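You operate a simulated robot arm through the tools that you are given. There is no shell and no other tool. Be economical: measure what you need, move in short steps, check, and stop when the job is done.

The job below is to be done with a simulated robot arm. You get a single attempt, and the scene is never put back.

Task
Play the glass-lid music box and wind it again.
Fine: purple pad off the lid and on the desk; glass lid shut at the end.

The check looks at the end state, three seconds after you hand in, the way a careful person would. Anything else that was tipped, shoved, dropped, spilled or broken makes it a failure. Lids that push on must go on centred and level and be pressed home; caps that screw on are set level and turned clockwise until they are tight.

Robot
A 7-joint arm with a two-finger parallel gripper, fixed in place. Base frame: the origin is at the foot of the arm, x ahead of it, y to its left, z up. Lengths are in mm, angles in degrees, forces in N, time in s.
With the tool pointing down near the work surface it reaches from about 300 to 680 mm from the base axis. Its first joint turns from -66.0 to 66.0 degrees. Payload 1.57 kg.
Tool frame: the origin (TCP) lies between the finger pads and is the grasp point; the fingertips stand 30 mm ahead of it; z points along the fingers, y is the line along which they close. Largest opening 110 mm; finger width 24, thickness 12; the body of the gripper, 48 by 112 mm, starts 78 mm behind the TCP.
Orientation is that of the tool frame in the base frame, as a unit quaternion [x, y, z, w]. With the fingers straight down and closing along the base's y, the tool's x points along the base's -x, its y along +y and its z along -z.

Tools
- The arm moves only by the tool play_rows. Its argument "moves" is a list of rows, each a list of 3 entries, a list of its own where there are three numbers: the shift along the base's x, y, z in m, then the turn, a rotation vector about the base's x, y, z in degrees, then the opening, from 0 (shut) to 1 (fully open). In form: [[[dx, dy, dz], [ax, ay, az], fingers], ...]. A call has 1 to 10 rows; each row shifts and turns the commanded pose from where the row before left it. A row lasts 0.2 s, in which the tool goes at most 50 mm and 8.6 degrees; a call with a longer step from one row to the next is refused whole, and so is a gripper value outside its range. Where a pose cannot be reached the arm comes as near as it can. A force on the tool above 40 N (or 10 N above the force at the start of the call, whichever is more), or a blocked arm, ends the call early, and 0.2 s more pass. The fingers move at their own pace (about 108 mm/s each) and stop on an object; they squeeze with about 28 N. The grip force told is the motor's: it shows also when the fingers shut on nothing. Time passes only in rows, and 0.2 s behind the last, so rows that do not move let the fingers close. The reply holds the time, the measured pose of the TCP, the force on the tool along the base axes, the opening and the grip force, in the units named above and with some noise, and new pictures: "views" is both (left out), scene, wrist or none.
- Cameras (640 x 400 px; columns grow to the right, rows downward): "scene" is fixed at [131.7, -378.3, 1395.3]; the picture's right is [0.97, -0.25, 0.00], its down [-0.16, -0.63, -0.76] and it looks along [0.19, 0.74, -0.65] (base axes); focal length 367 px, centre (320, 200). "wrist" rides on the gripper at [-36, 0, -80] in the tool frame; the picture's right is [0.00, -1.00, 0.00], its down [0.97, 0.00, -0.24] and it looks along [0.24, 0.00, 0.97] (tool axes); focal length 218 px, centre (320, 200). There is no depth. A picture from a camera that has moved, and an enlarged one, comes with that camera's place and axes in the base frame and with its lens.
- inspect(camera, box): a new picture of the part [left, top, right, bottom] of that camera's present view, enlarged. It takes no simulated time.
- close_job(): hands the job in; it is judged then, once.

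Work in short steps. Places have to be worked out from the pictures, the camera data and where the tool is seen: move nearer, look again, correct. Check each grasp and each placing, and mend what went wrong. You have 120 turns and 150 pictures in all, those below and enlarged ones among them. Open the gripper and draw the arm clear of the work before you hand the job in, unless the task says otherwise; then end with one line.

The tools are called after ">>>" as name(argument=value, ...) on one line, values as JSON. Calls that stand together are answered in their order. play_rows: Moves the arm, as the interface text tells. Its arguments: {"type":"object","properties":{"moves":{"type":"array"},"views":{"type":"string","enum":["both","scene","wrist","none"]}},"required":["moves"]} The other tools are called the same way: inspect (camera, box) takes an enlarged picture of a part of a camera's view; close_job () hands the job in.

At the start:

```text
clock: 0.0
tcp_pos: [416.8, -7.8, 1122.1]
tool_rot: [-0.001, 1.0, 0.0, 0.001]
ft_force: [1.3, 0.2, 0.3]
gripper_width: 110.0
finger_force: 0.0
```

scene: 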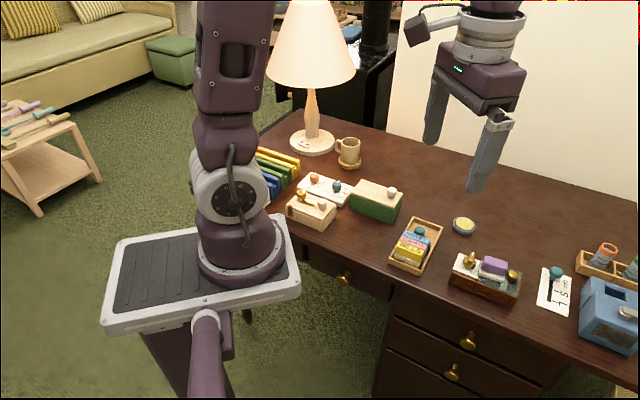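
wrist: 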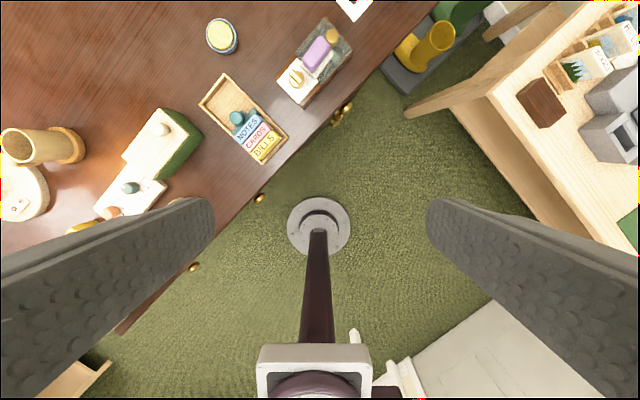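

The box with the purple pad is at about scene (487,278). I'll take enlarged views of it.

>>> inspect(camera="scene", box=[430, 230, 590, 330])

>>> inspect(camera="wrist", box=[250, 0, 378, 120])

>>> inspect(camera="scene", box=[250, 130, 450, 280])

```text
4.00 times, centred on (510, 280) of scene
camera zoom: at [131.7, -378.3, 1395.3], right [0.97, -0.25, 0.0], down [-0.16, -0.63, -0.76], along [0.19, 0.74, -0.65], focal length 1469 px, centre (-440, -120)
```

zoom: 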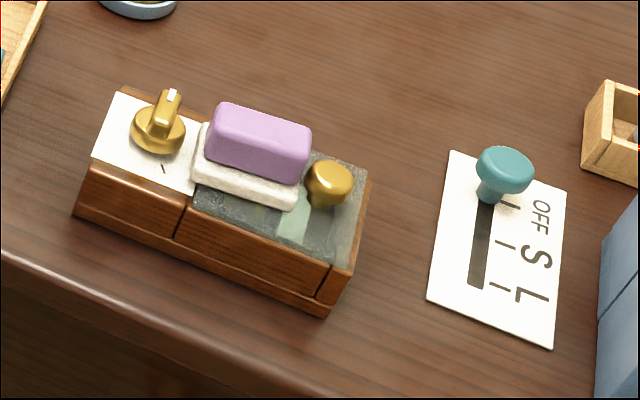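

```text
3.33 times, centred on (314, 60) of wrist
camera zoom: at [452.7, -8.0, 1201.2], right [0.0, -1.0, 0.0], down [-0.97, 0.0, 0.24], along [-0.24, 0.0, -0.97], focal length 728 px, centre (340, 667)
```

zoom: 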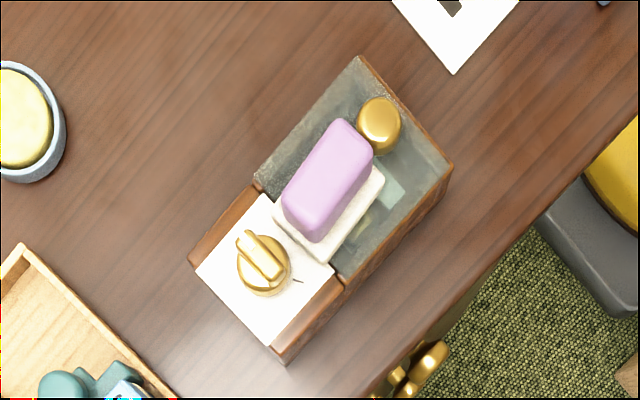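

```text
2.67 times, centred on (350, 205) of scene
camera zoom: at [131.7, -378.3, 1395.3], right [0.97, -0.25, 0.0], down [-0.16, -0.63, -0.76], along [0.19, 0.74, -0.65], focal length 980 px, centre (240, 187)
```

zoom: 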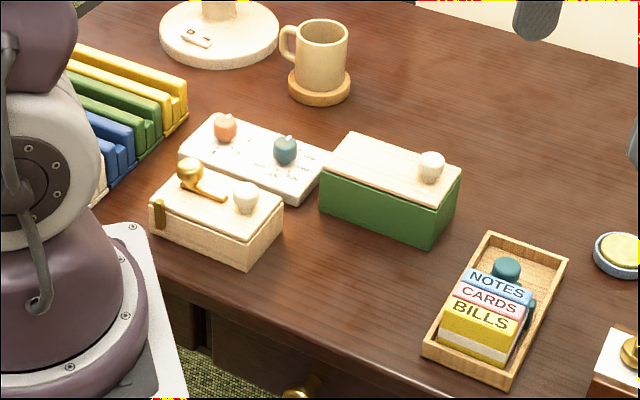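

The key panel is near (560, 31), the pad near (594, 0) and the lid knob near (615, -26). I'll bring the wrist camera closer above the box.

>>> play_rows(moves=[[[0.04, 0.001, -0.03], [0, 0, 0], 1], [[0.04, 0.001, -0.03], [0, 0, 0], 1], [[0.04, 0.001, -0.03], [0, 0, 0], 1], [[0.04, 0.001, -0.03], [0, 0, 0], 1], [[0.03, 0.001, -0.03], [0, 0, 0], 1]])

```text
clock: 1.2
tcp_pos: [606.8, -2.9, 974.8]
tool_rot: [0.0, 1.0, 0.0, 0.0]
ft_force: [-0.5, -0.5, -0.3]
gripper_width: 110.0
finger_force: 0.0
camera wrist: at [642.0, -3.1, 1053.6], right [0.0, -1.0, 0.0], down [-0.97, 0.0, 0.24], along [-0.24, 0.0, -0.97], focal length 218 px, centre (320, 200)
```

scene: 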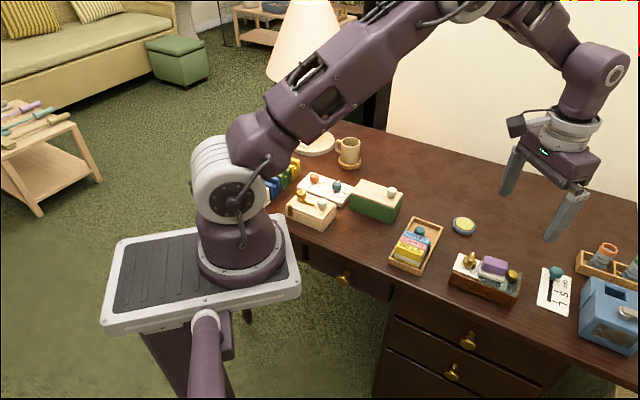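
wrist: 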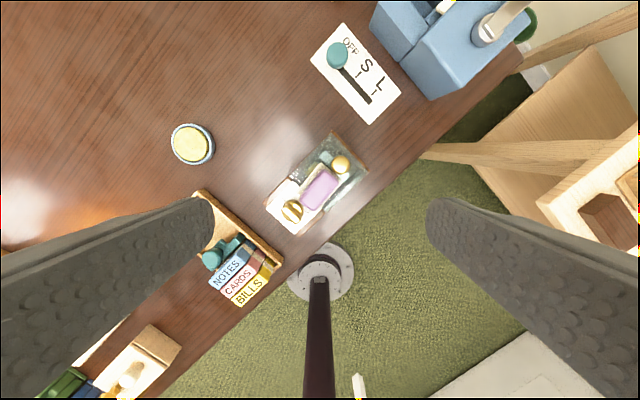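

The box is in view near the centre of the wrist picture. I'll zoom in on it.

>>> inspect(camera="wrist", box=[253, 125, 381, 245])

>>> inspect(camera="scene", box=[442, 240, 532, 312])

```text
3.33 times, centred on (317, 185) of wrist
camera zoom: at [642.0, -3.1, 1053.6], right [0.0, -1.0, 0.0], down [-0.97, 0.0, 0.24], along [-0.24, 0.0, -0.97], focal length 728 px, centre (330, 250)
```

zoom: 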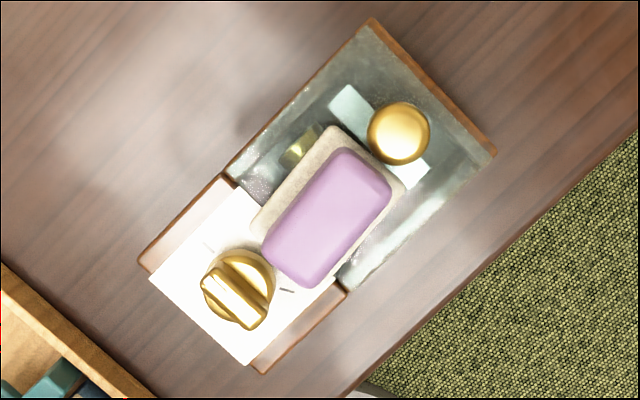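

```text
5.56 times, centred on (487, 276) of scene
camera zoom: at [131.7, -378.3, 1395.3], right [0.97, -0.25, 0.0], down [-0.16, -0.63, -0.76], along [0.19, 0.74, -0.65], focal length 2041 px, centre (-608, -222)
```

zoom: 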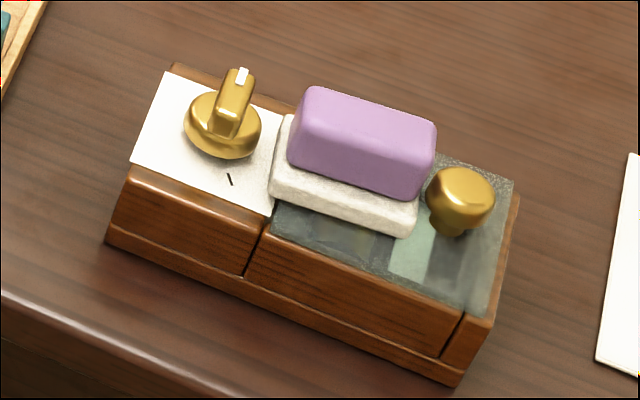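

Triangulated positions: pad centre about (595, -1) with its top near 813, box top near 781, and the pad's long axis at about -39° in the plane. I'll turn the gripper by -39° and come down above the pad for a closer look.

>>> play_rows(moves=[[[-0.002, 0.0, -0.015], [0, 0, -7.8], 0.6], [[-0.002, 0.0, -0.015], [0, 0, -7.8], 0.6], [[-0.002, 0.0, -0.015], [0, 0, -7.8], 0.6], [[-0.003, 0.001, -0.015], [0, 0, -7.8], 0.6], [[-0.003, 0.001, -0.015], [0, 0, -7.8], 0.6], [[0, 0, 0], [0, 0, 0], 0.6]])

>>> inspect(camera="wrist", box=[220, 80, 420, 260])

```text
clock: 2.6
tcp_pos: [594.2, -1.4, 896.2]
tool_rot: [0.335, 0.942, -0.001, 0.0]
ft_force: [0.3, -0.1, 0.4]
gripper_width: 66.1
finger_force: 0.0
camera wrist: at [623.4, -24.2, 976.0], right [-0.63, -0.78, 0.0], down [-0.75, 0.61, 0.24], along [-0.19, 0.15, -0.97], focal length 218 px, centre (320, 200)
```

scene: 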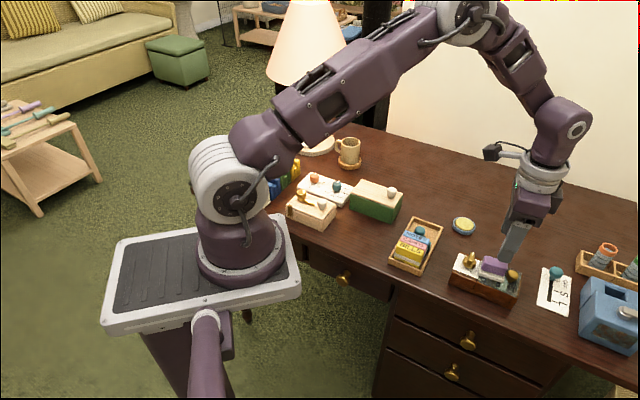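
wrist: 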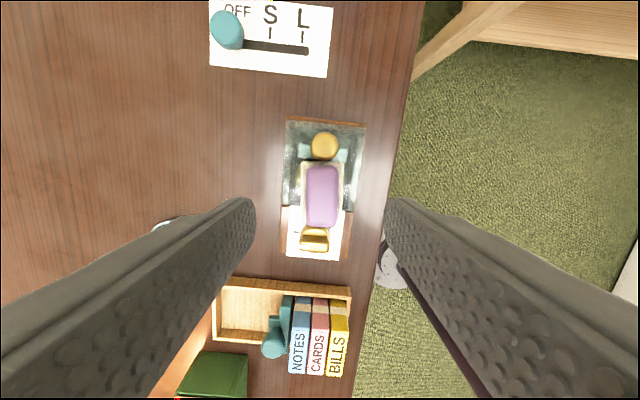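

```text
2.22 times, centred on (320, 170) of wrist
camera zoom: at [623.4, -24.2, 976.0], right [-0.63, -0.78, 0.0], down [-0.75, 0.61, 0.24], along [-0.19, 0.15, -0.97], focal length 485 px, centre (320, 267)
```

zoom: 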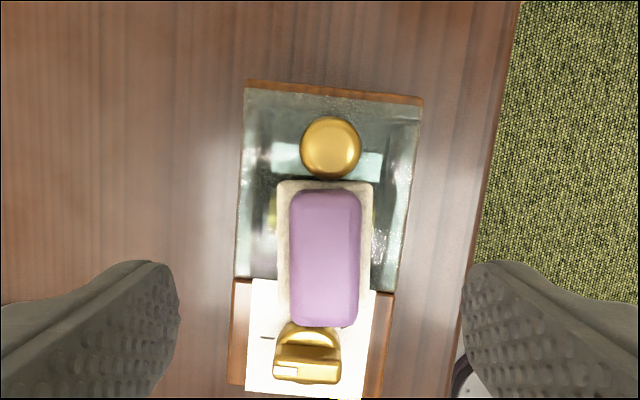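

The pad is aligned with the gripper, with about 2 mm of offset. I'll descend to TCP z of about 822 and close on the purple part.

>>> play_rows(moves=[[[0, 0, -0.025], [0, 0, 0], 0.6], [[0, 0, -0.025], [0, 0, 0], 0.6], [[0, 0, -0.017], [0, 0, 0], 0.6], [[0, 0, -0.007], [0, 0, 0], 0.6], [[0, 0, 0], [0, 0, 0], 0.1], [[0, 0, 0], [0, 0, 0], 0.1]])

>>> inspect(camera="scene", box=[442, 220, 562, 312])

```text
clock: 4.0
tcp_pos: [593.7, -1.7, 822.1]
tool_rot: [0.334, 0.943, 0.0, -0.001]
ft_force: [0.8, 0.0, 1.1]
gripper_width: 34.9
finger_force: 27.9
camera wrist: at [622.2, -24.3, 901.6], right [-0.63, -0.78, 0.0], down [-0.75, 0.61, 0.24], along [-0.19, 0.15, -0.97], focal length 218 px, centre (320, 200)
```

scene: 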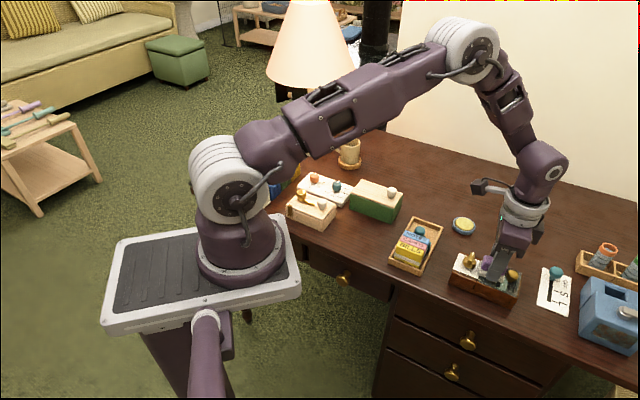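
wrist: 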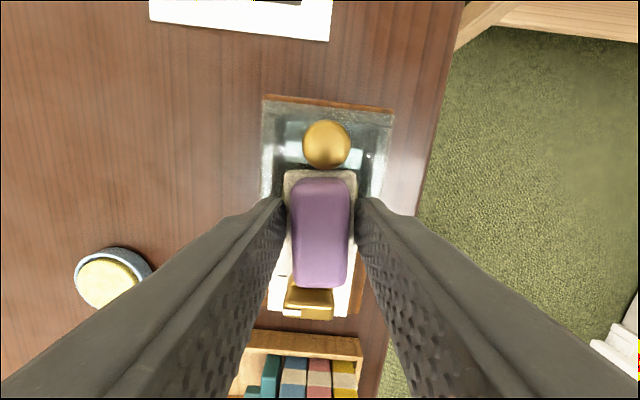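

```text
4.35 times, centred on (502, 266) of scene
camera zoom: at [131.7, -378.3, 1395.3], right [0.97, -0.25, 0.0], down [-0.16, -0.63, -0.76], along [0.19, 0.74, -0.65], focal length 1597 px, centre (-471, -87)
```

zoom: 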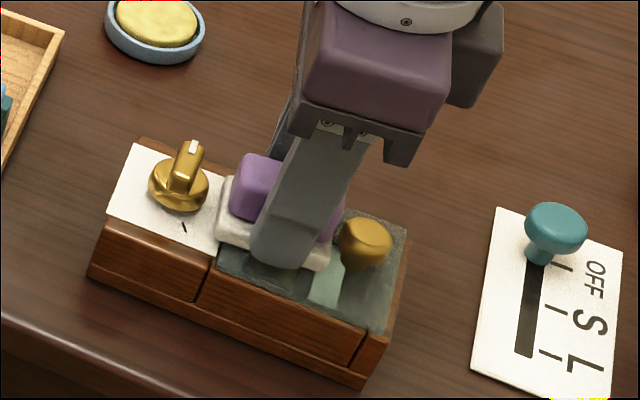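

The pad is held at 34.9 mm. I'll lift it and carry it to the free desk area near (655, 75), between the box and the yellow dish.

>>> play_rows(moves=[[[0, 0, 0.02], [0, 0, 0], 0.1], [[0, 0, 0.03], [0, 0, 0], 0.1], [[0, 0, 0.02], [0, 0, 0], 0.1], [[0.02, 0.025, 0], [0, 0, 0], 0.1], [[0.02, 0.025, 0], [0, 0, 0], 0.1], [[0.021, 0.026, 0], [0, 0, 0], 0.1], [[0, 0, 0], [0, 0, 0], 0.1]])

>>> inspect(camera="scene", box=[442, 200, 562, 312])

```text
clock: 5.6
tcp_pos: [656.2, 76.0, 892.8]
tool_rot: [0.334, 0.943, 0.0, 0.001]
ft_force: [0.5, 0.1, -0.1]
gripper_width: 34.9
finger_force: 28.2
camera wrist: at [683.8, 53.0, 971.6], right [-0.63, -0.78, 0.0], down [-0.75, 0.61, 0.24], along [-0.19, 0.15, -0.97], focal length 218 px, centre (320, 200)
```

scene: 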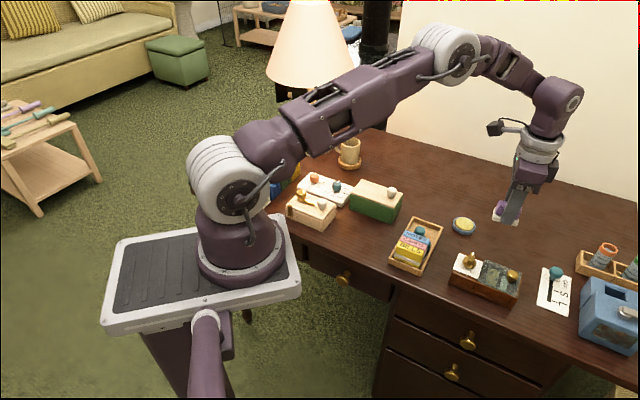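
wrist: 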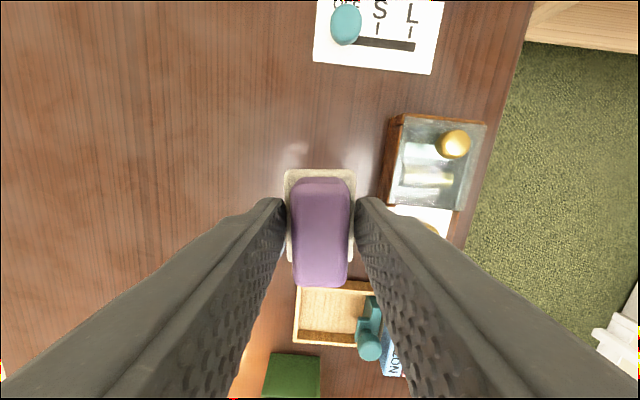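

```text
3.57 times, centred on (502, 256) of scene
camera zoom: at [131.7, -378.3, 1395.3], right [0.97, -0.25, 0.0], down [-0.16, -0.63, -0.76], along [0.19, 0.74, -0.65], focal length 1312 px, centre (-330, 0)
```

zoom: 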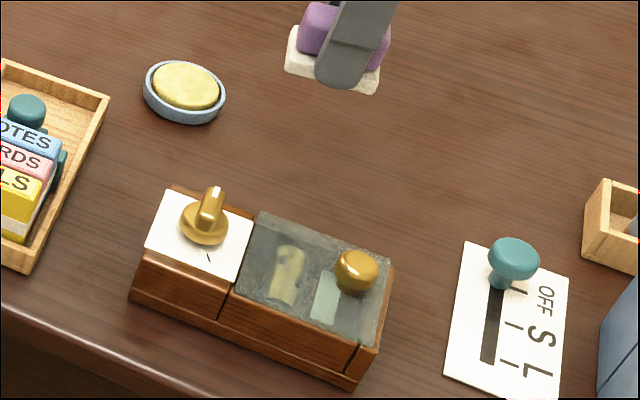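

The pad is held over clear desk. I'll lower it most of the way.

>>> play_rows(moves=[[[0, 0, -0.04], [0, 0, 0], 0.1], [[0, 0, -0.04], [0, 0, 0], 0.1], [[0, 0, -0.02], [0, 0, 0], 0.1], [[0, 0, -0.006], [0, 0, 0], 0.1], [[0, 0, 0], [0, 0, 0], 0.1]], views="none")

>>> inspect(camera="scene", box=[452, 190, 562, 272])

```text
clock: 6.8
tcp_pos: [655.8, 76.4, 784.4]
tool_rot: [0.334, 0.943, 0.0, 0.0]
ft_force: [-0.2, 0.8, 0.1]
gripper_width: 34.9
finger_force: 28.1
```

```text
4.88 times, centred on (507, 231) of scene
camera zoom: at [131.7, -378.3, 1395.3], right [0.97, -0.25, 0.0], down [-0.16, -0.63, -0.76], along [0.19, 0.74, -0.65], focal length 1792 px, centre (-592, 49)
```

zoom: 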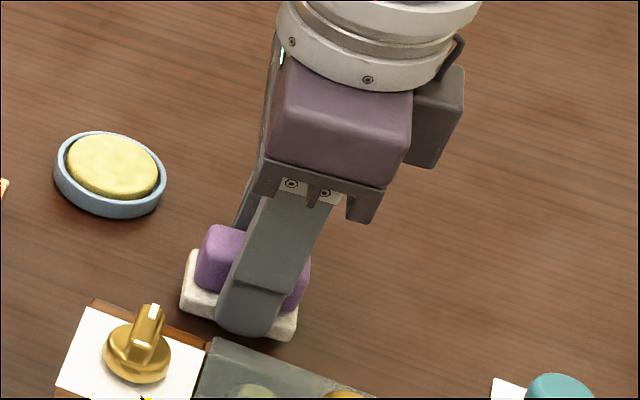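

Nearly down with no contact force yet. I'll go down in small steps and read the force.

>>> play_rows(moves=[[[0, 0, -0.002], [0, 0, 0], 0.1], [[0, 0, -0.0015], [0, 0, 0], 0.1], [[0, 0, 0], [0, 0, 0], 0.1]], views="none")

```text
clock: 7.6
tcp_pos: [655.4, 76.4, 783.0]
tool_rot: [0.335, 0.942, 0.0, 0.0]
ft_force: [0.1, 0.3, 0.0]
gripper_width: 34.8
finger_force: 28.2
```

Still no contact, so I'll go lower.

>>> play_rows(moves=[[[0, 0, -0.0015], [0, 0, 0], 0.1], [[0, 0, -0.0015], [0, 0, 0], 0.1], [[0, 0, 0], [0, 0, 0], 0.1]], views="none")

```text
clock: 8.4
tcp_pos: [655.2, 76.1, 779.7]
tool_rot: [0.334, 0.942, 0.0, 0.0]
ft_force: [-0.4, 0.7, -0.9]
gripper_width: 34.9
finger_force: 28.6
```

>>> play_rows(moves=[[[0, 0, -0.0015], [0, 0, 0], 0.1], [[0, 0, -0.0015], [0, 0, 0], 0.1], [[0, 0, 0], [0, 0, 0], 0.1]], views="scene")

>>> inspect(camera="scene", box=[482, 220, 532, 262])

```text
clock: 9.2
tcp_pos: [655.7, 75.1, 778.0]
tool_rot: [0.333, 0.943, 0.0, 0.0]
ft_force: [-0.2, -0.1, 1.7]
gripper_width: 34.8
finger_force: 28.0
```

scene: 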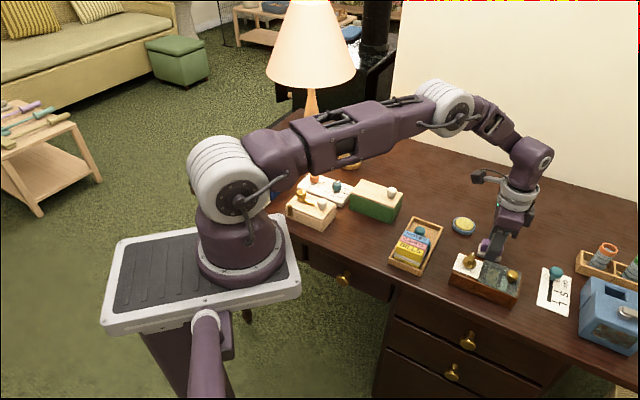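

```text
9.52 times, centred on (507, 241) of scene
camera zoom: at [131.7, -378.3, 1395.3], right [0.97, -0.25, 0.0], down [-0.16, -0.63, -0.76], along [0.19, 0.74, -0.65], focal length 3498 px, centre (-1461, -190)
```

zoom: 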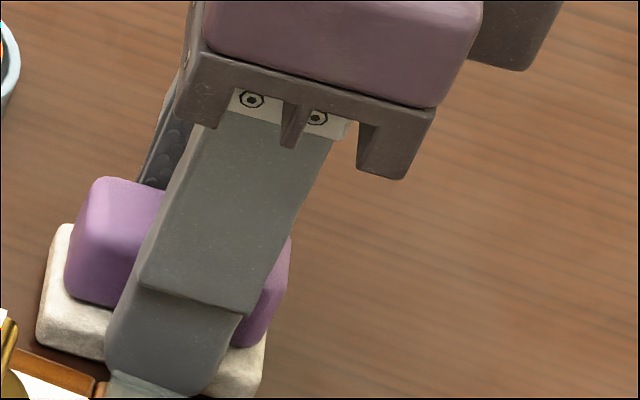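

Slight force. I'll take one more small step.

>>> play_rows(moves=[[[0, 0, -0.0015], [0, 0, 0], 0.1], [[0, 0, 0], [0, 0, 0], 0.1]], views="none")

```text
clock: 9.8
tcp_pos: [655.8, 76.4, 776.9]
tool_rot: [0.334, 0.943, 0.001, 0.0]
ft_force: [-7.6, -1.5, 27.4]
gripper_width: 35.0
finger_force: 27.9
```

Contact at 27 N, so the pad is on the desk. I'll ease up, open only to about 55 mm to stay clear of the box, then lift.

>>> play_rows(moves=[[[0, 0, 0.001], [0, 0, 0], 0.1], [[0, 0, 0], [0, 0, 0], 0.5], [[0, 0, 0], [0, 0, 0], 0.5], [[0, 0, 0.03], [0, 0, 0], 0.5], [[0, 0, 0.04], [0, 0, 0], 0.5], [[-0.01, -0.02, 0.04], [0, 0, 0], 0.5], [[-0.01, -0.03, 0], [0, 0, 0], 0.5], [[-0.01, -0.03, 0], [0, 0, 0], 0.5]])

>>> inspect(camera="wrist", box=[220, 80, 420, 260])

>>> inspect(camera="scene", box=[442, 220, 562, 312])

```text
clock: 11.6
tcp_pos: [628.7, -6.4, 886.1]
tool_rot: [0.334, 0.943, 0.0, -0.001]
ft_force: [0.1, -0.3, 0.2]
gripper_width: 55.2
finger_force: 0.1
camera wrist: at [655.6, -30.3, 966.4], right [-0.63, -0.78, 0.0], down [-0.75, 0.61, 0.24], along [-0.19, 0.15, -0.97], focal length 218 px, centre (320, 200)
```

scene: 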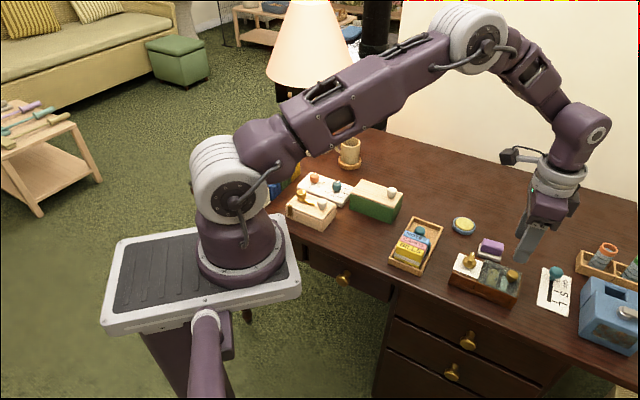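
wrist: 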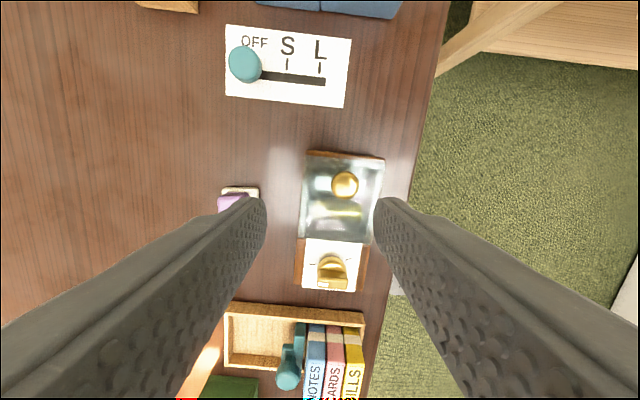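

```text
2.22 times, centred on (320, 170) of wrist
camera zoom: at [655.6, -30.3, 966.4], right [-0.63, -0.78, 0.0], down [-0.75, 0.61, 0.24], along [-0.19, 0.15, -0.97], focal length 485 px, centre (320, 267)
```

zoom: 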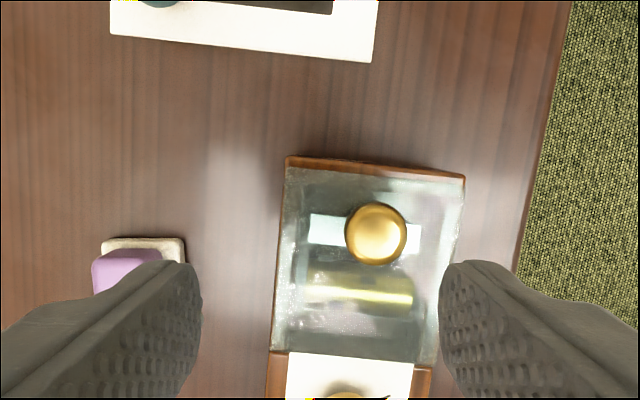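

```text
4.35 times, centred on (502, 266) of scene
camera zoom: at [131.7, -378.3, 1395.3], right [0.97, -0.25, 0.0], down [-0.16, -0.63, -0.76], along [0.19, 0.74, -0.65], focal length 1597 px, centre (-471, -87)
```

zoom: 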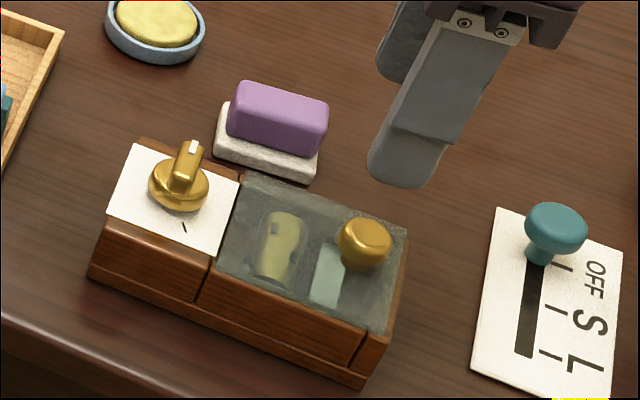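

The pad stands flat on the desk. The lid knob is at (621, -27) with its head near z 804, and the likely hinge is at the panel edge near (583, 12). I'll align to -44.5° and grip the knob.

>>> play_rows(moves=[[[-0.004, -0.01, 0], [0, 0, -2.7], 0.45], [[-0.004, -0.01, 0], [0, 0, -2.8], 0.45], [[0, 0, -0.03], [0, 0, 0], 0.45], [[0, 0, -0.025], [0, 0, 0], 0.45], [[0, 0, -0.013], [0, 0, 0], 0.45], [[0, 0, 0], [0, 0, 0], 0.45]])

>>> inspect(camera="scene", box=[442, 220, 562, 312])

```text
clock: 13.0
tcp_pos: [616.8, -25.6, 818.8]
tool_rot: [0.379, 0.926, -0.001, 0.0]
ft_force: [0.0, -0.3, -0.6]
gripper_width: 49.4
finger_force: 0.2
camera wrist: at [642.6, -51.0, 898.0], right [-0.7, -0.71, 0.0], down [-0.69, 0.68, 0.24], along [-0.17, 0.17, -0.97], focal length 218 px, centre (320, 200)
```

scene: 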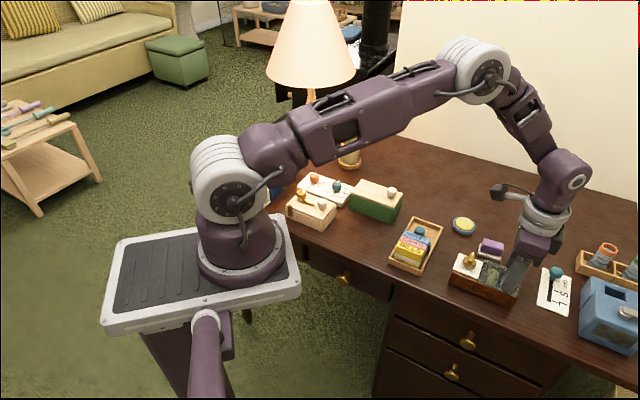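
wrist: 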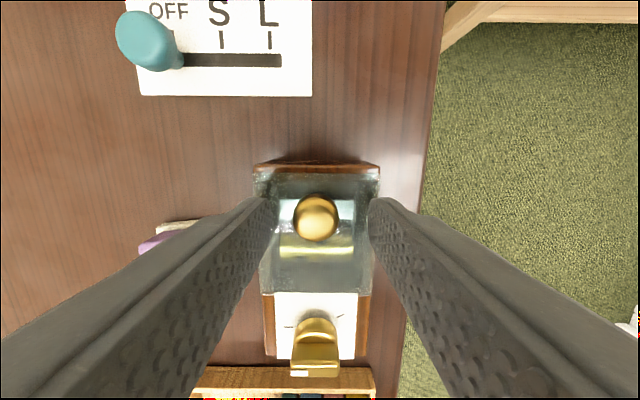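

```text
4.35 times, centred on (502, 266) of scene
camera zoom: at [131.7, -378.3, 1395.3], right [0.97, -0.25, 0.0], down [-0.16, -0.63, -0.76], along [0.19, 0.74, -0.65], focal length 1597 px, centre (-471, -87)
```

zoom: 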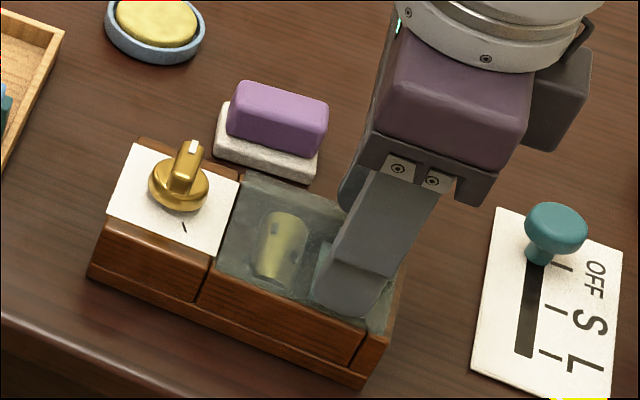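

The knob is at (621, -27), so I'll nudge by (+4, -1.5) mm and close on it.

>>> play_rows(moves=[[[0.004, -0.0015, -0.001], [0, 0, 0], 0.45], [[0, 0, 0], [0, 0, 0], 0.05], [[0, 0, 0], [0, 0, 0], 0.05]], views="wrist")

```text
clock: 13.8
tcp_pos: [620.3, -26.4, 817.5]
tool_rot: [0.379, 0.926, 0.0, 0.0]
ft_force: [-1.7, -1.5, -0.1]
gripper_width: 21.3
finger_force: 28.2
camera wrist: at [646.9, -52.3, 896.7], right [-0.7, -0.71, 0.0], down [-0.69, 0.68, 0.24], along [-0.17, 0.17, -0.97], focal length 218 px, centre (320, 200)
```

wrist: 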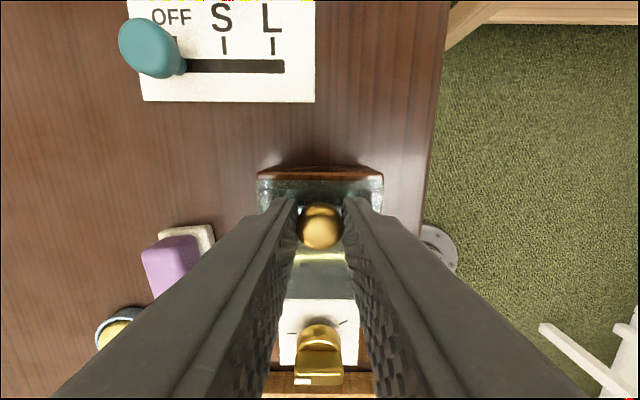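

The knob is gripped at 21 mm. I'll try an 8° opening arc about the hinge at the panel side.

>>> play_rows(moves=[[[-0.002, 0.002, 0.0037], [-2.8, -2.85, 0], 0.05], [[-0.002, 0.002, 0.0035], [-2.8, -2.85, 0], 0.05], [[0, 0, 0], [0, 0, 0], 0.05]], views="wrist")

>>> inspect(camera="scene", box=[442, 220, 562, 312])

```text
clock: 14.6
tcp_pos: [617.5, -22.2, 824.6]
tool_rot: [0.378, 0.923, -0.027, 0.065]
ft_force: [0.2, 0.6, 1.4]
gripper_width: 21.4
finger_force: 27.7
camera wrist: at [634.5, -39.9, 908.6], right [-0.7, -0.71, 0.0], down [-0.71, 0.7, 0.1], along [-0.07, 0.07, -0.99], focal length 218 px, centre (320, 200)
```

wrist: 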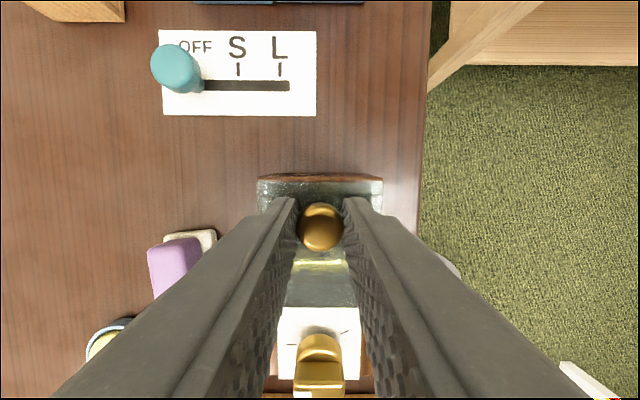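

```text
4.35 times, centred on (502, 266) of scene
camera zoom: at [131.7, -378.3, 1395.3], right [0.97, -0.25, 0.0], down [-0.16, -0.63, -0.76], along [0.19, 0.74, -0.65], focal length 1597 px, centre (-471, -87)
```

zoom: 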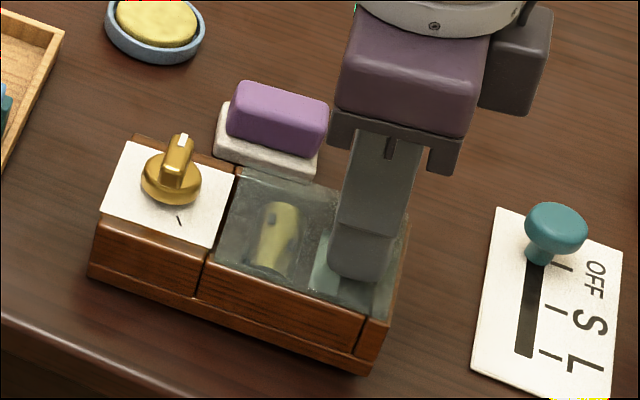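

The box's right end is rising with the lid, so the whole box is tilting. I'll reverse this motion now.

>>> play_rows(moves=[[[0.002, -0.002, -0.0035], [2.8, 2.85, 0], 0.05], [[0.002, -0.002, -0.0037], [2.8, 2.85, 0], 0.05], [[0, 0, 0], [0, 0, 0], 0.05]], views="wrist")

>>> inspect(camera="scene", box=[442, 220, 562, 312])

```text
clock: 15.4
tcp_pos: [621.5, -26.3, 818.2]
tool_rot: [0.379, 0.926, 0.0, 0.001]
ft_force: [-0.9, -0.4, 5.8]
gripper_width: 21.1
finger_force: 27.9
camera wrist: at [647.4, -52.2, 897.4], right [-0.7, -0.71, 0.0], down [-0.69, 0.68, 0.24], along [-0.17, 0.17, -0.97], focal length 218 px, centre (320, 200)
```

wrist: 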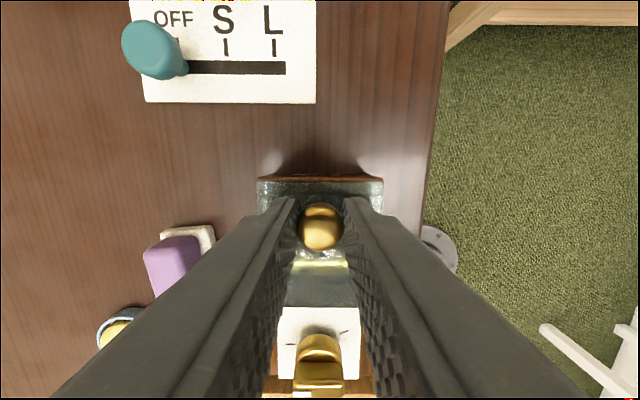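

```text
4.35 times, centred on (502, 266) of scene
camera zoom: at [131.6, -378.3, 1395.3], right [0.97, -0.25, 0.0], down [-0.16, -0.63, -0.76], along [0.19, 0.74, -0.65], focal length 1597 px, centre (-471, -87)
```

zoom: 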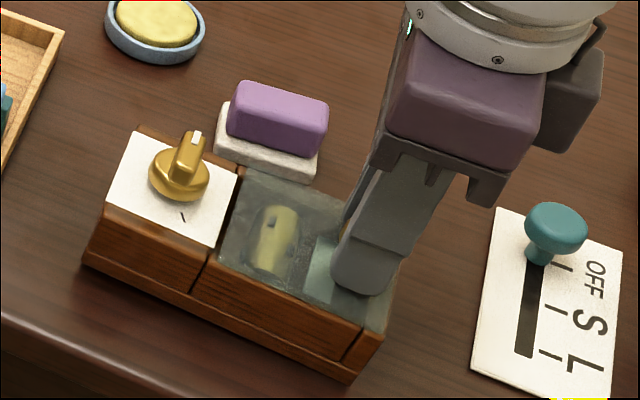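

The box looks slightly off its original pose, possibly still tilted in my grip. I'll release gently and look.

>>> play_rows(moves=[[[0, 0, 0], [0, 0, 0], 0.3], [[0, 0, 0], [0, 0, 0], 0.45], [[0, 0, 0.03], [0, 0, 0], 0.45], [[0.02, -0.02, 0.04], [0, 0, 0], 0.45], [[0.02, -0.02, 0.03], [0, 0, 0], 0.45], [[0, 0, 0], [0, 0, 0], 0.6]])

>>> inspect(camera="scene", box=[442, 220, 562, 312])

>>> inspect(camera="wrist", box=[220, 180, 420, 340])

```text
clock: 16.8
tcp_pos: [660.7, -64.5, 917.0]
tool_rot: [0.379, 0.926, 0.0, 0.0]
ft_force: [-0.4, 0.3, 0.5]
gripper_width: 65.7
finger_force: 0.1
camera wrist: at [687.3, -90.5, 996.6], right [-0.7, -0.71, 0.0], down [-0.69, 0.68, 0.24], along [-0.17, 0.17, -0.97], focal length 218 px, centre (320, 200)
```

scene: 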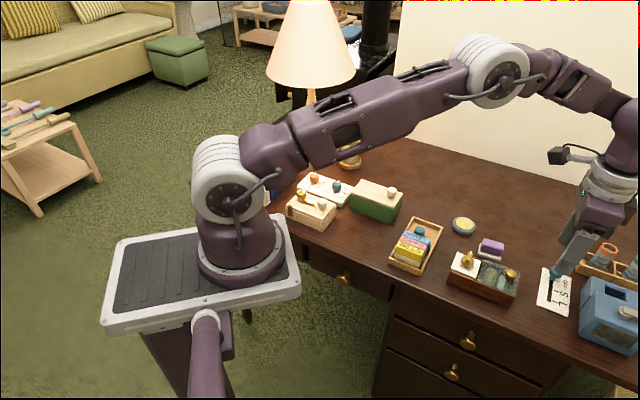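
wrist: 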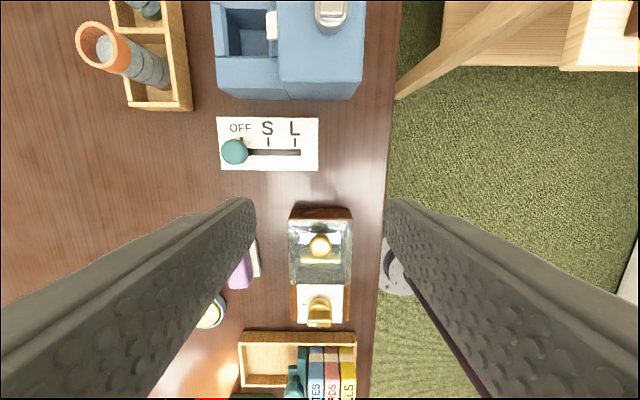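

```text
4.35 times, centred on (502, 266) of scene
camera zoom: at [131.7, -378.3, 1395.3], right [0.97, -0.25, 0.0], down [-0.16, -0.63, -0.76], along [0.19, 0.74, -0.65], focal length 1597 px, centre (-471, -87)
```

zoom: 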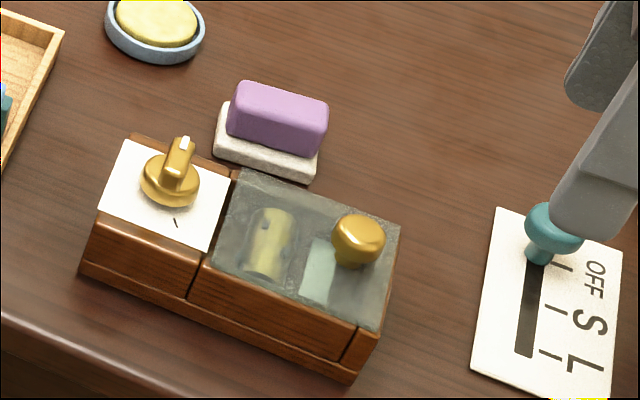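

```text
2.50 times, centred on (320, 260) of wrist
camera zoom: at [687.3, -90.5, 996.6], right [-0.7, -0.71, 0.0], down [-0.69, 0.68, 0.24], along [-0.17, 0.17, -0.97], focal length 546 px, centre (320, 50)
```

zoom: 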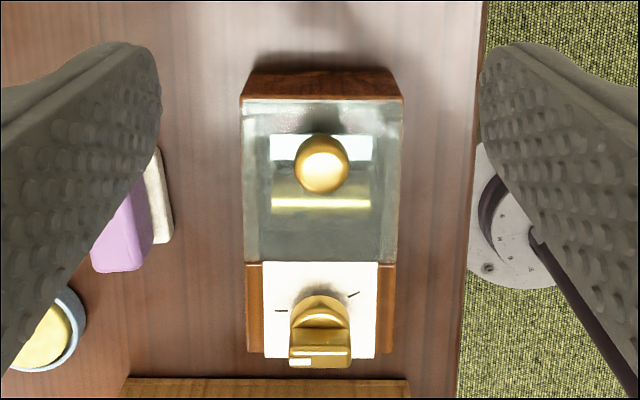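

The box settled flat, shifted by only a few mm. Before retrying I need to understand how the lid works, so I'll zoom in closely.

>>> inspect(camera="scene", box=[454, 242, 522, 306])

>>> inspect(camera="wrist", box=[280, 200, 360, 250])

>>> inspect(camera="wrist", box=[280, 270, 360, 330])

```text
6.25 times, centred on (488, 274) of scene
camera zoom: at [131.7, -378.3, 1395.3], right [0.97, -0.25, 0.0], down [-0.16, -0.63, -0.76], along [0.19, 0.74, -0.65], focal length 2296 px, centre (-730, -262)
```

zoom: 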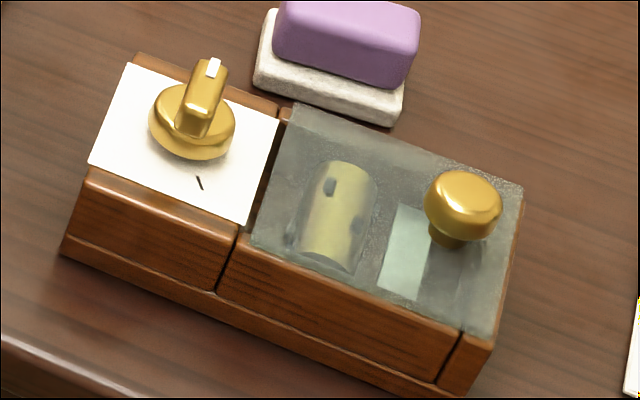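

```text
8.00 times, centred on (320, 225) of wrist
camera zoom: at [687.3, -90.5, 996.6], right [-0.7, -0.71, 0.0], down [-0.69, 0.68, 0.24], along [-0.17, 0.17, -0.97], focal length 1746 px, centre (320, 0)
```

zoom: 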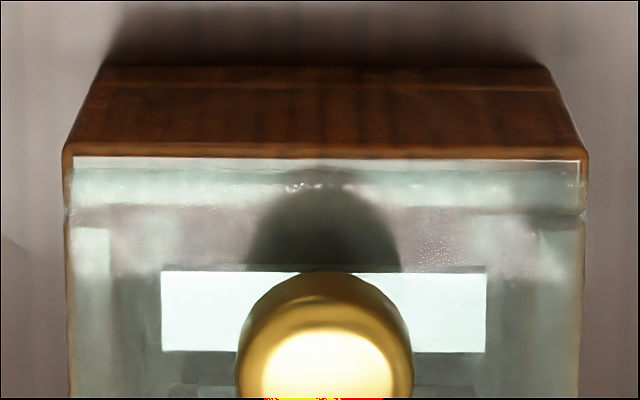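

```text
6.67 times, centred on (320, 300) of wrist
camera zoom: at [687.3, -90.5, 996.6], right [-0.7, -0.71, 0.0], down [-0.69, 0.68, 0.24], along [-0.17, 0.17, -0.97], focal length 1455 px, centre (320, -467)
```

zoom: 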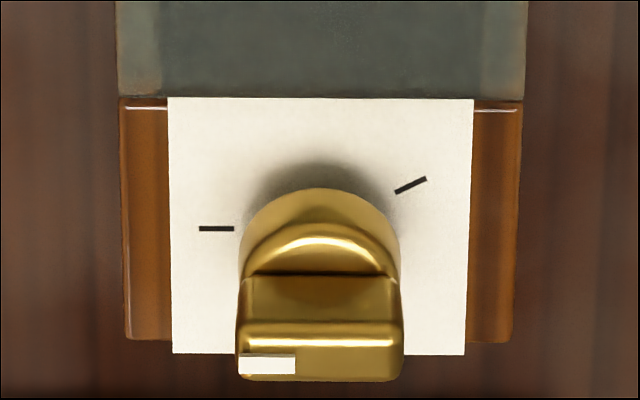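

The lid knobs on the other boxes also sit opposite their hinges, so the hinge here is still probably at the panel side. My last pull was fast (8° in 0.4 s). I'll re-grip and try a much slower, smaller lift to see whether the lid is damped or really locked.

>>> play_rows(moves=[[[-0.02, 0.019, -0.03], [0, 0, 0], 0.45], [[-0.02, 0.019, -0.03], [0, 0, 0], 0.45], [[0, 0, -0.03], [0, 0, 0], 0.45], [[0, 0, -0.009], [0, 0, 0], 0.45], [[0, 0, 0], [0, 0, 0], 0.45]], views="wrist")

```text
clock: 18.0
tcp_pos: [621.5, -27.8, 818.0]
tool_rot: [0.379, 0.925, 0.001, -0.001]
ft_force: [-1.0, 0.2, 0.0]
gripper_width: 49.4
finger_force: 0.1
camera wrist: at [647.9, -53.0, 897.8], right [-0.7, -0.71, 0.0], down [-0.69, 0.68, 0.24], along [-0.17, 0.17, -0.97], focal length 218 px, centre (320, 200)
```

wrist: 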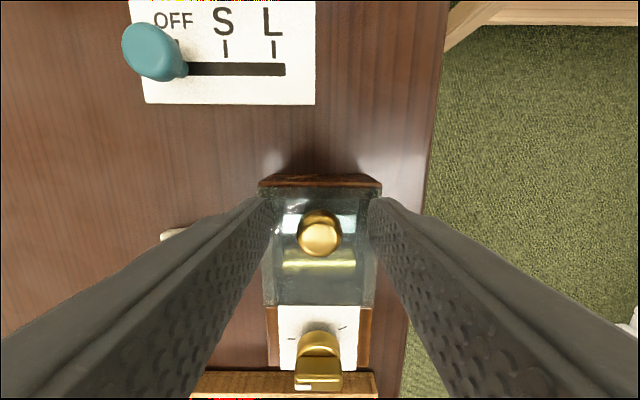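

I'll close on the knob, then make a slow arc of about 5°.

>>> play_rows(moves=[[[-0.001, 0.002, 0], [0, 0, 0], 0.05], [[0, 0, 0], [0, 0, 0], 0.05], [[-0.0003, 0.0003, 0.0006], [-0.47, -0.475, 0], 0.05], [[-0.0003, 0.0003, 0.0006], [-0.47, -0.475, 0], 0.05], [[-0.0003, 0.0003, 0.0006], [-0.47, -0.475, 0], 0.05], [[-0.0003, 0.0003, 0.0006], [-0.47, -0.475, 0], 0.05], [[-0.0003, 0.0003, 0.0006], [-0.47, -0.475, 0], 0.05], [[-0.0003, 0.0003, 0.0006], [-0.47, -0.475, 0], 0.05], [[-0.0003, 0.0003, 0.0006], [-0.47, -0.475, 0], 0.05], [[0, 0, 0], [0, 0, 0], 0.05]], views="none")

>>> inspect(camera="scene", box=[454, 242, 522, 306])

```text
clock: 20.2
tcp_pos: [616.6, -24.7, 821.9]
tool_rot: [0.378, 0.925, -0.015, 0.037]
ft_force: [1.6, 0.9, 2.7]
gripper_width: 21.5
finger_force: 27.8
```

```text
6.25 times, centred on (488, 274) of scene
camera zoom: at [131.7, -378.3, 1395.3], right [0.97, -0.25, 0.0], down [-0.16, -0.63, -0.76], along [0.19, 0.74, -0.65], focal length 2296 px, centre (-730, -262)
```

zoom: 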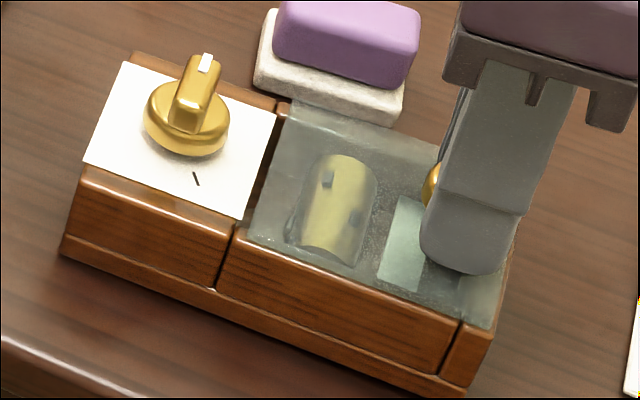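

The box tilts again, so the lid really is held shut. I'll lower it back and release. The key probably has to be turned first.

>>> play_rows(moves=[[[0.0007, -0.0007, -0.0014], [1.1, 1.1, 0], 0.05], [[0.0007, -0.0007, -0.0014], [1.1, 1.1, 0], 0.05], [[0.0007, -0.0007, -0.0012], [1.1, 1.1, 0], 0.05], [[0, 0, 0], [0, 0, 0], 0.3], [[0, 0, 0], [0, 0, 0], 0.45], [[0, 0, 0.03], [0, 0, 0], 0.45], [[-0.01, 0.01, 0.04], [0, 0, 0], 0.5], [[-0.01, 0.01, 0.02], [0, 0, 0], 0.5], [[0, 0, 0], [0, 0, 0], 0.5]])

>>> inspect(camera="wrist", box=[240, 160, 400, 300])

>>> inspect(camera="scene", box=[454, 242, 522, 306])

```text
clock: 22.2
tcp_pos: [599.0, -4.8, 908.8]
tool_rot: [0.379, 0.925, 0.0, 0.001]
ft_force: [0.4, -0.4, -0.2]
gripper_width: 55.0
finger_force: 0.1
camera wrist: at [625.7, -31.2, 987.9], right [-0.7, -0.71, 0.0], down [-0.69, 0.68, 0.24], along [-0.17, 0.17, -0.97], focal length 218 px, centre (320, 200)
```

scene: 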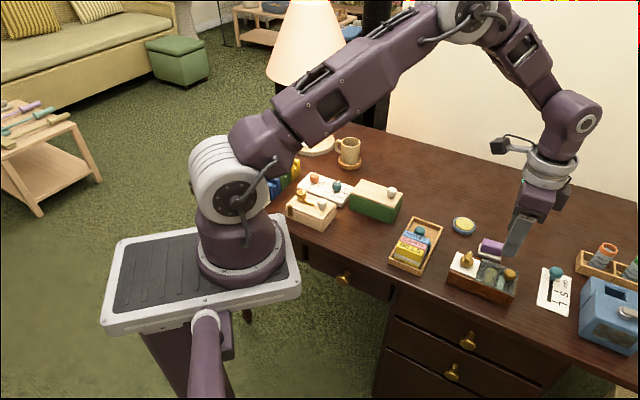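
wrist: 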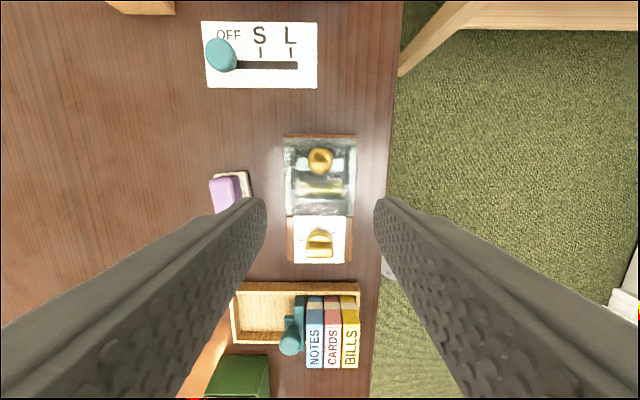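

```text
2.86 times, centred on (320, 230) of wrist
camera zoom: at [625.7, -31.2, 987.9], right [-0.7, -0.71, 0.0], down [-0.69, 0.68, 0.24], along [-0.17, 0.17, -0.97], focal length 624 px, centre (320, 114)
```

zoom: 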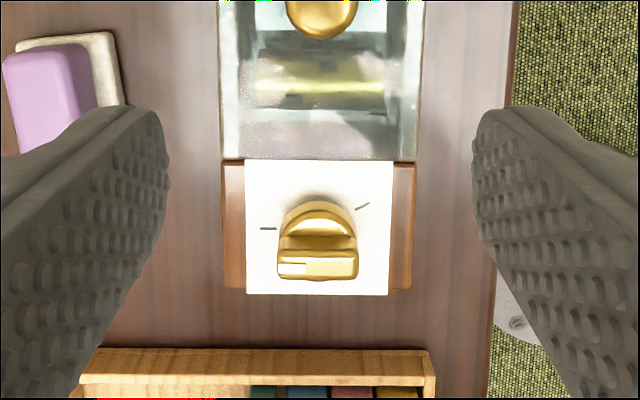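

```text
6.25 times, centred on (488, 274) of scene
camera zoom: at [131.7, -378.3, 1395.3], right [0.97, -0.25, 0.0], down [-0.16, -0.63, -0.76], along [0.19, 0.74, -0.65], focal length 2296 px, centre (-730, -262)
```

zoom: 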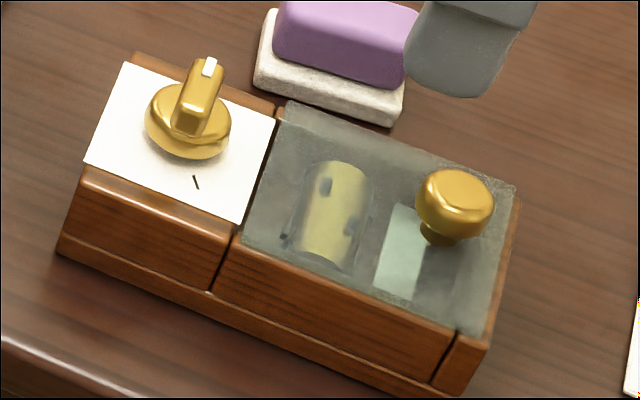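

The lid is down again and the box is flat, a few mm from its start. The key is centred at about (562, 33) with its ridge top near 812, pointing at the left tick; the second tick is about 155° clockwise from it. I'll turn the gripper by +90° above the key to grip across the ridge.

>>> play_rows(moves=[[[-0.004, 0.004, 0], [0, 0, 8.5], 0.4], [[-0.004, 0.004, 0], [0, 0, 8.5], 0.4], [[-0.004, 0.004, 0], [0, 0, 8.5], 0.4], [[-0.004, 0.004, 0], [0, 0, 8.5], 0.4], [[-0.004, 0.004, 0], [0, 0, 8.5], 0.4], [[-0.004, 0.004, 0], [0, 0, 8.5], 0.4], [[-0.004, 0.004, 0], [0, 0, 8.5], 0.4], [[-0.004, 0.004, 0], [0, 0, 8.5], 0.4], [[-0.003, 0.004, 0], [0, 0, 8.5], 0.4], [[-0.002, 0.002, 0], [0, 0, 8.5], 0.4]], views="none")

>>> play_rows(moves=[[[0, 0, -0.02], [0, 0, 5], 0.4], [[0, 0, -0.02], [0, 0, 0], 0.4], [[0, 0, 0], [0, 0, 0], 0.4]])

>>> inspect(camera="wrist", box=[240, 140, 400, 280])

```text
clock: 24.4
tcp_pos: [563.8, 30.9, 909.6]
tool_rot: [-0.347, 0.938, 0.0, 0.0]
ft_force: [0.5, 0.3, 0.3]
gripper_width: 44.0
finger_force: 0.0
```

```text
clock: 25.2
tcp_pos: [563.8, 33.7, 869.6]
tool_rot: [-0.387, 0.922, -0.001, 0.0]
ft_force: [0.4, -0.5, -0.1]
gripper_width: 44.2
finger_force: 0.0
camera wrist: at [589.2, 57.9, 948.9], right [0.71, -0.7, 0.0], down [-0.68, -0.69, 0.24], along [-0.17, -0.17, -0.97], focal length 218 px, centre (320, 200)
```

scene: 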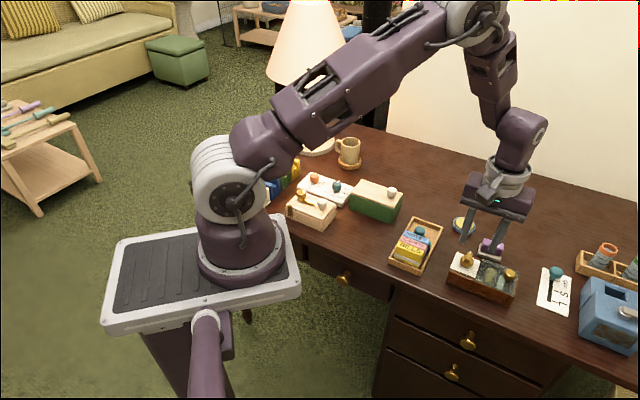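
wrist: 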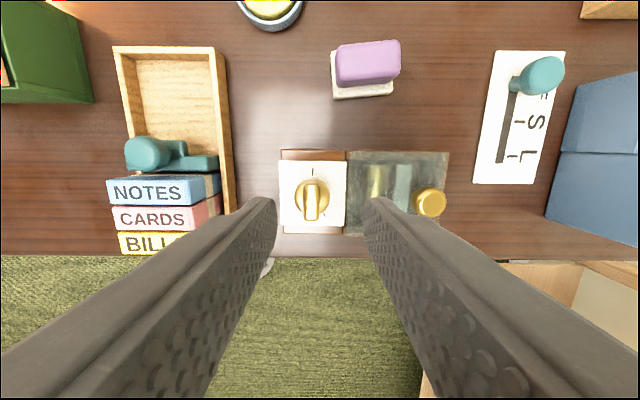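

```text
2.86 times, centred on (320, 210) of wrist
camera zoom: at [589.2, 57.9, 948.9], right [0.71, -0.7, 0.0], down [-0.68, -0.69, 0.24], along [-0.17, -0.17, -0.97], focal length 624 px, centre (320, 171)
```

zoom: 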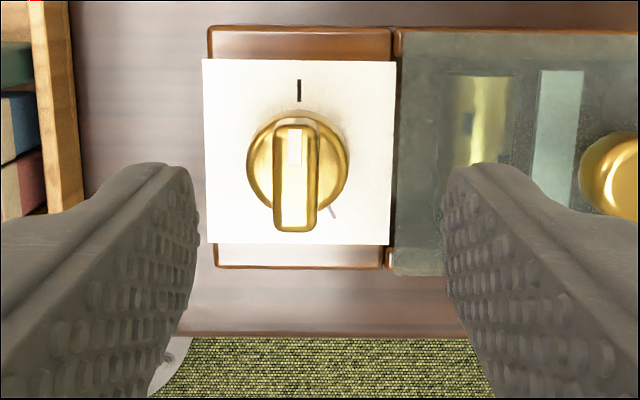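

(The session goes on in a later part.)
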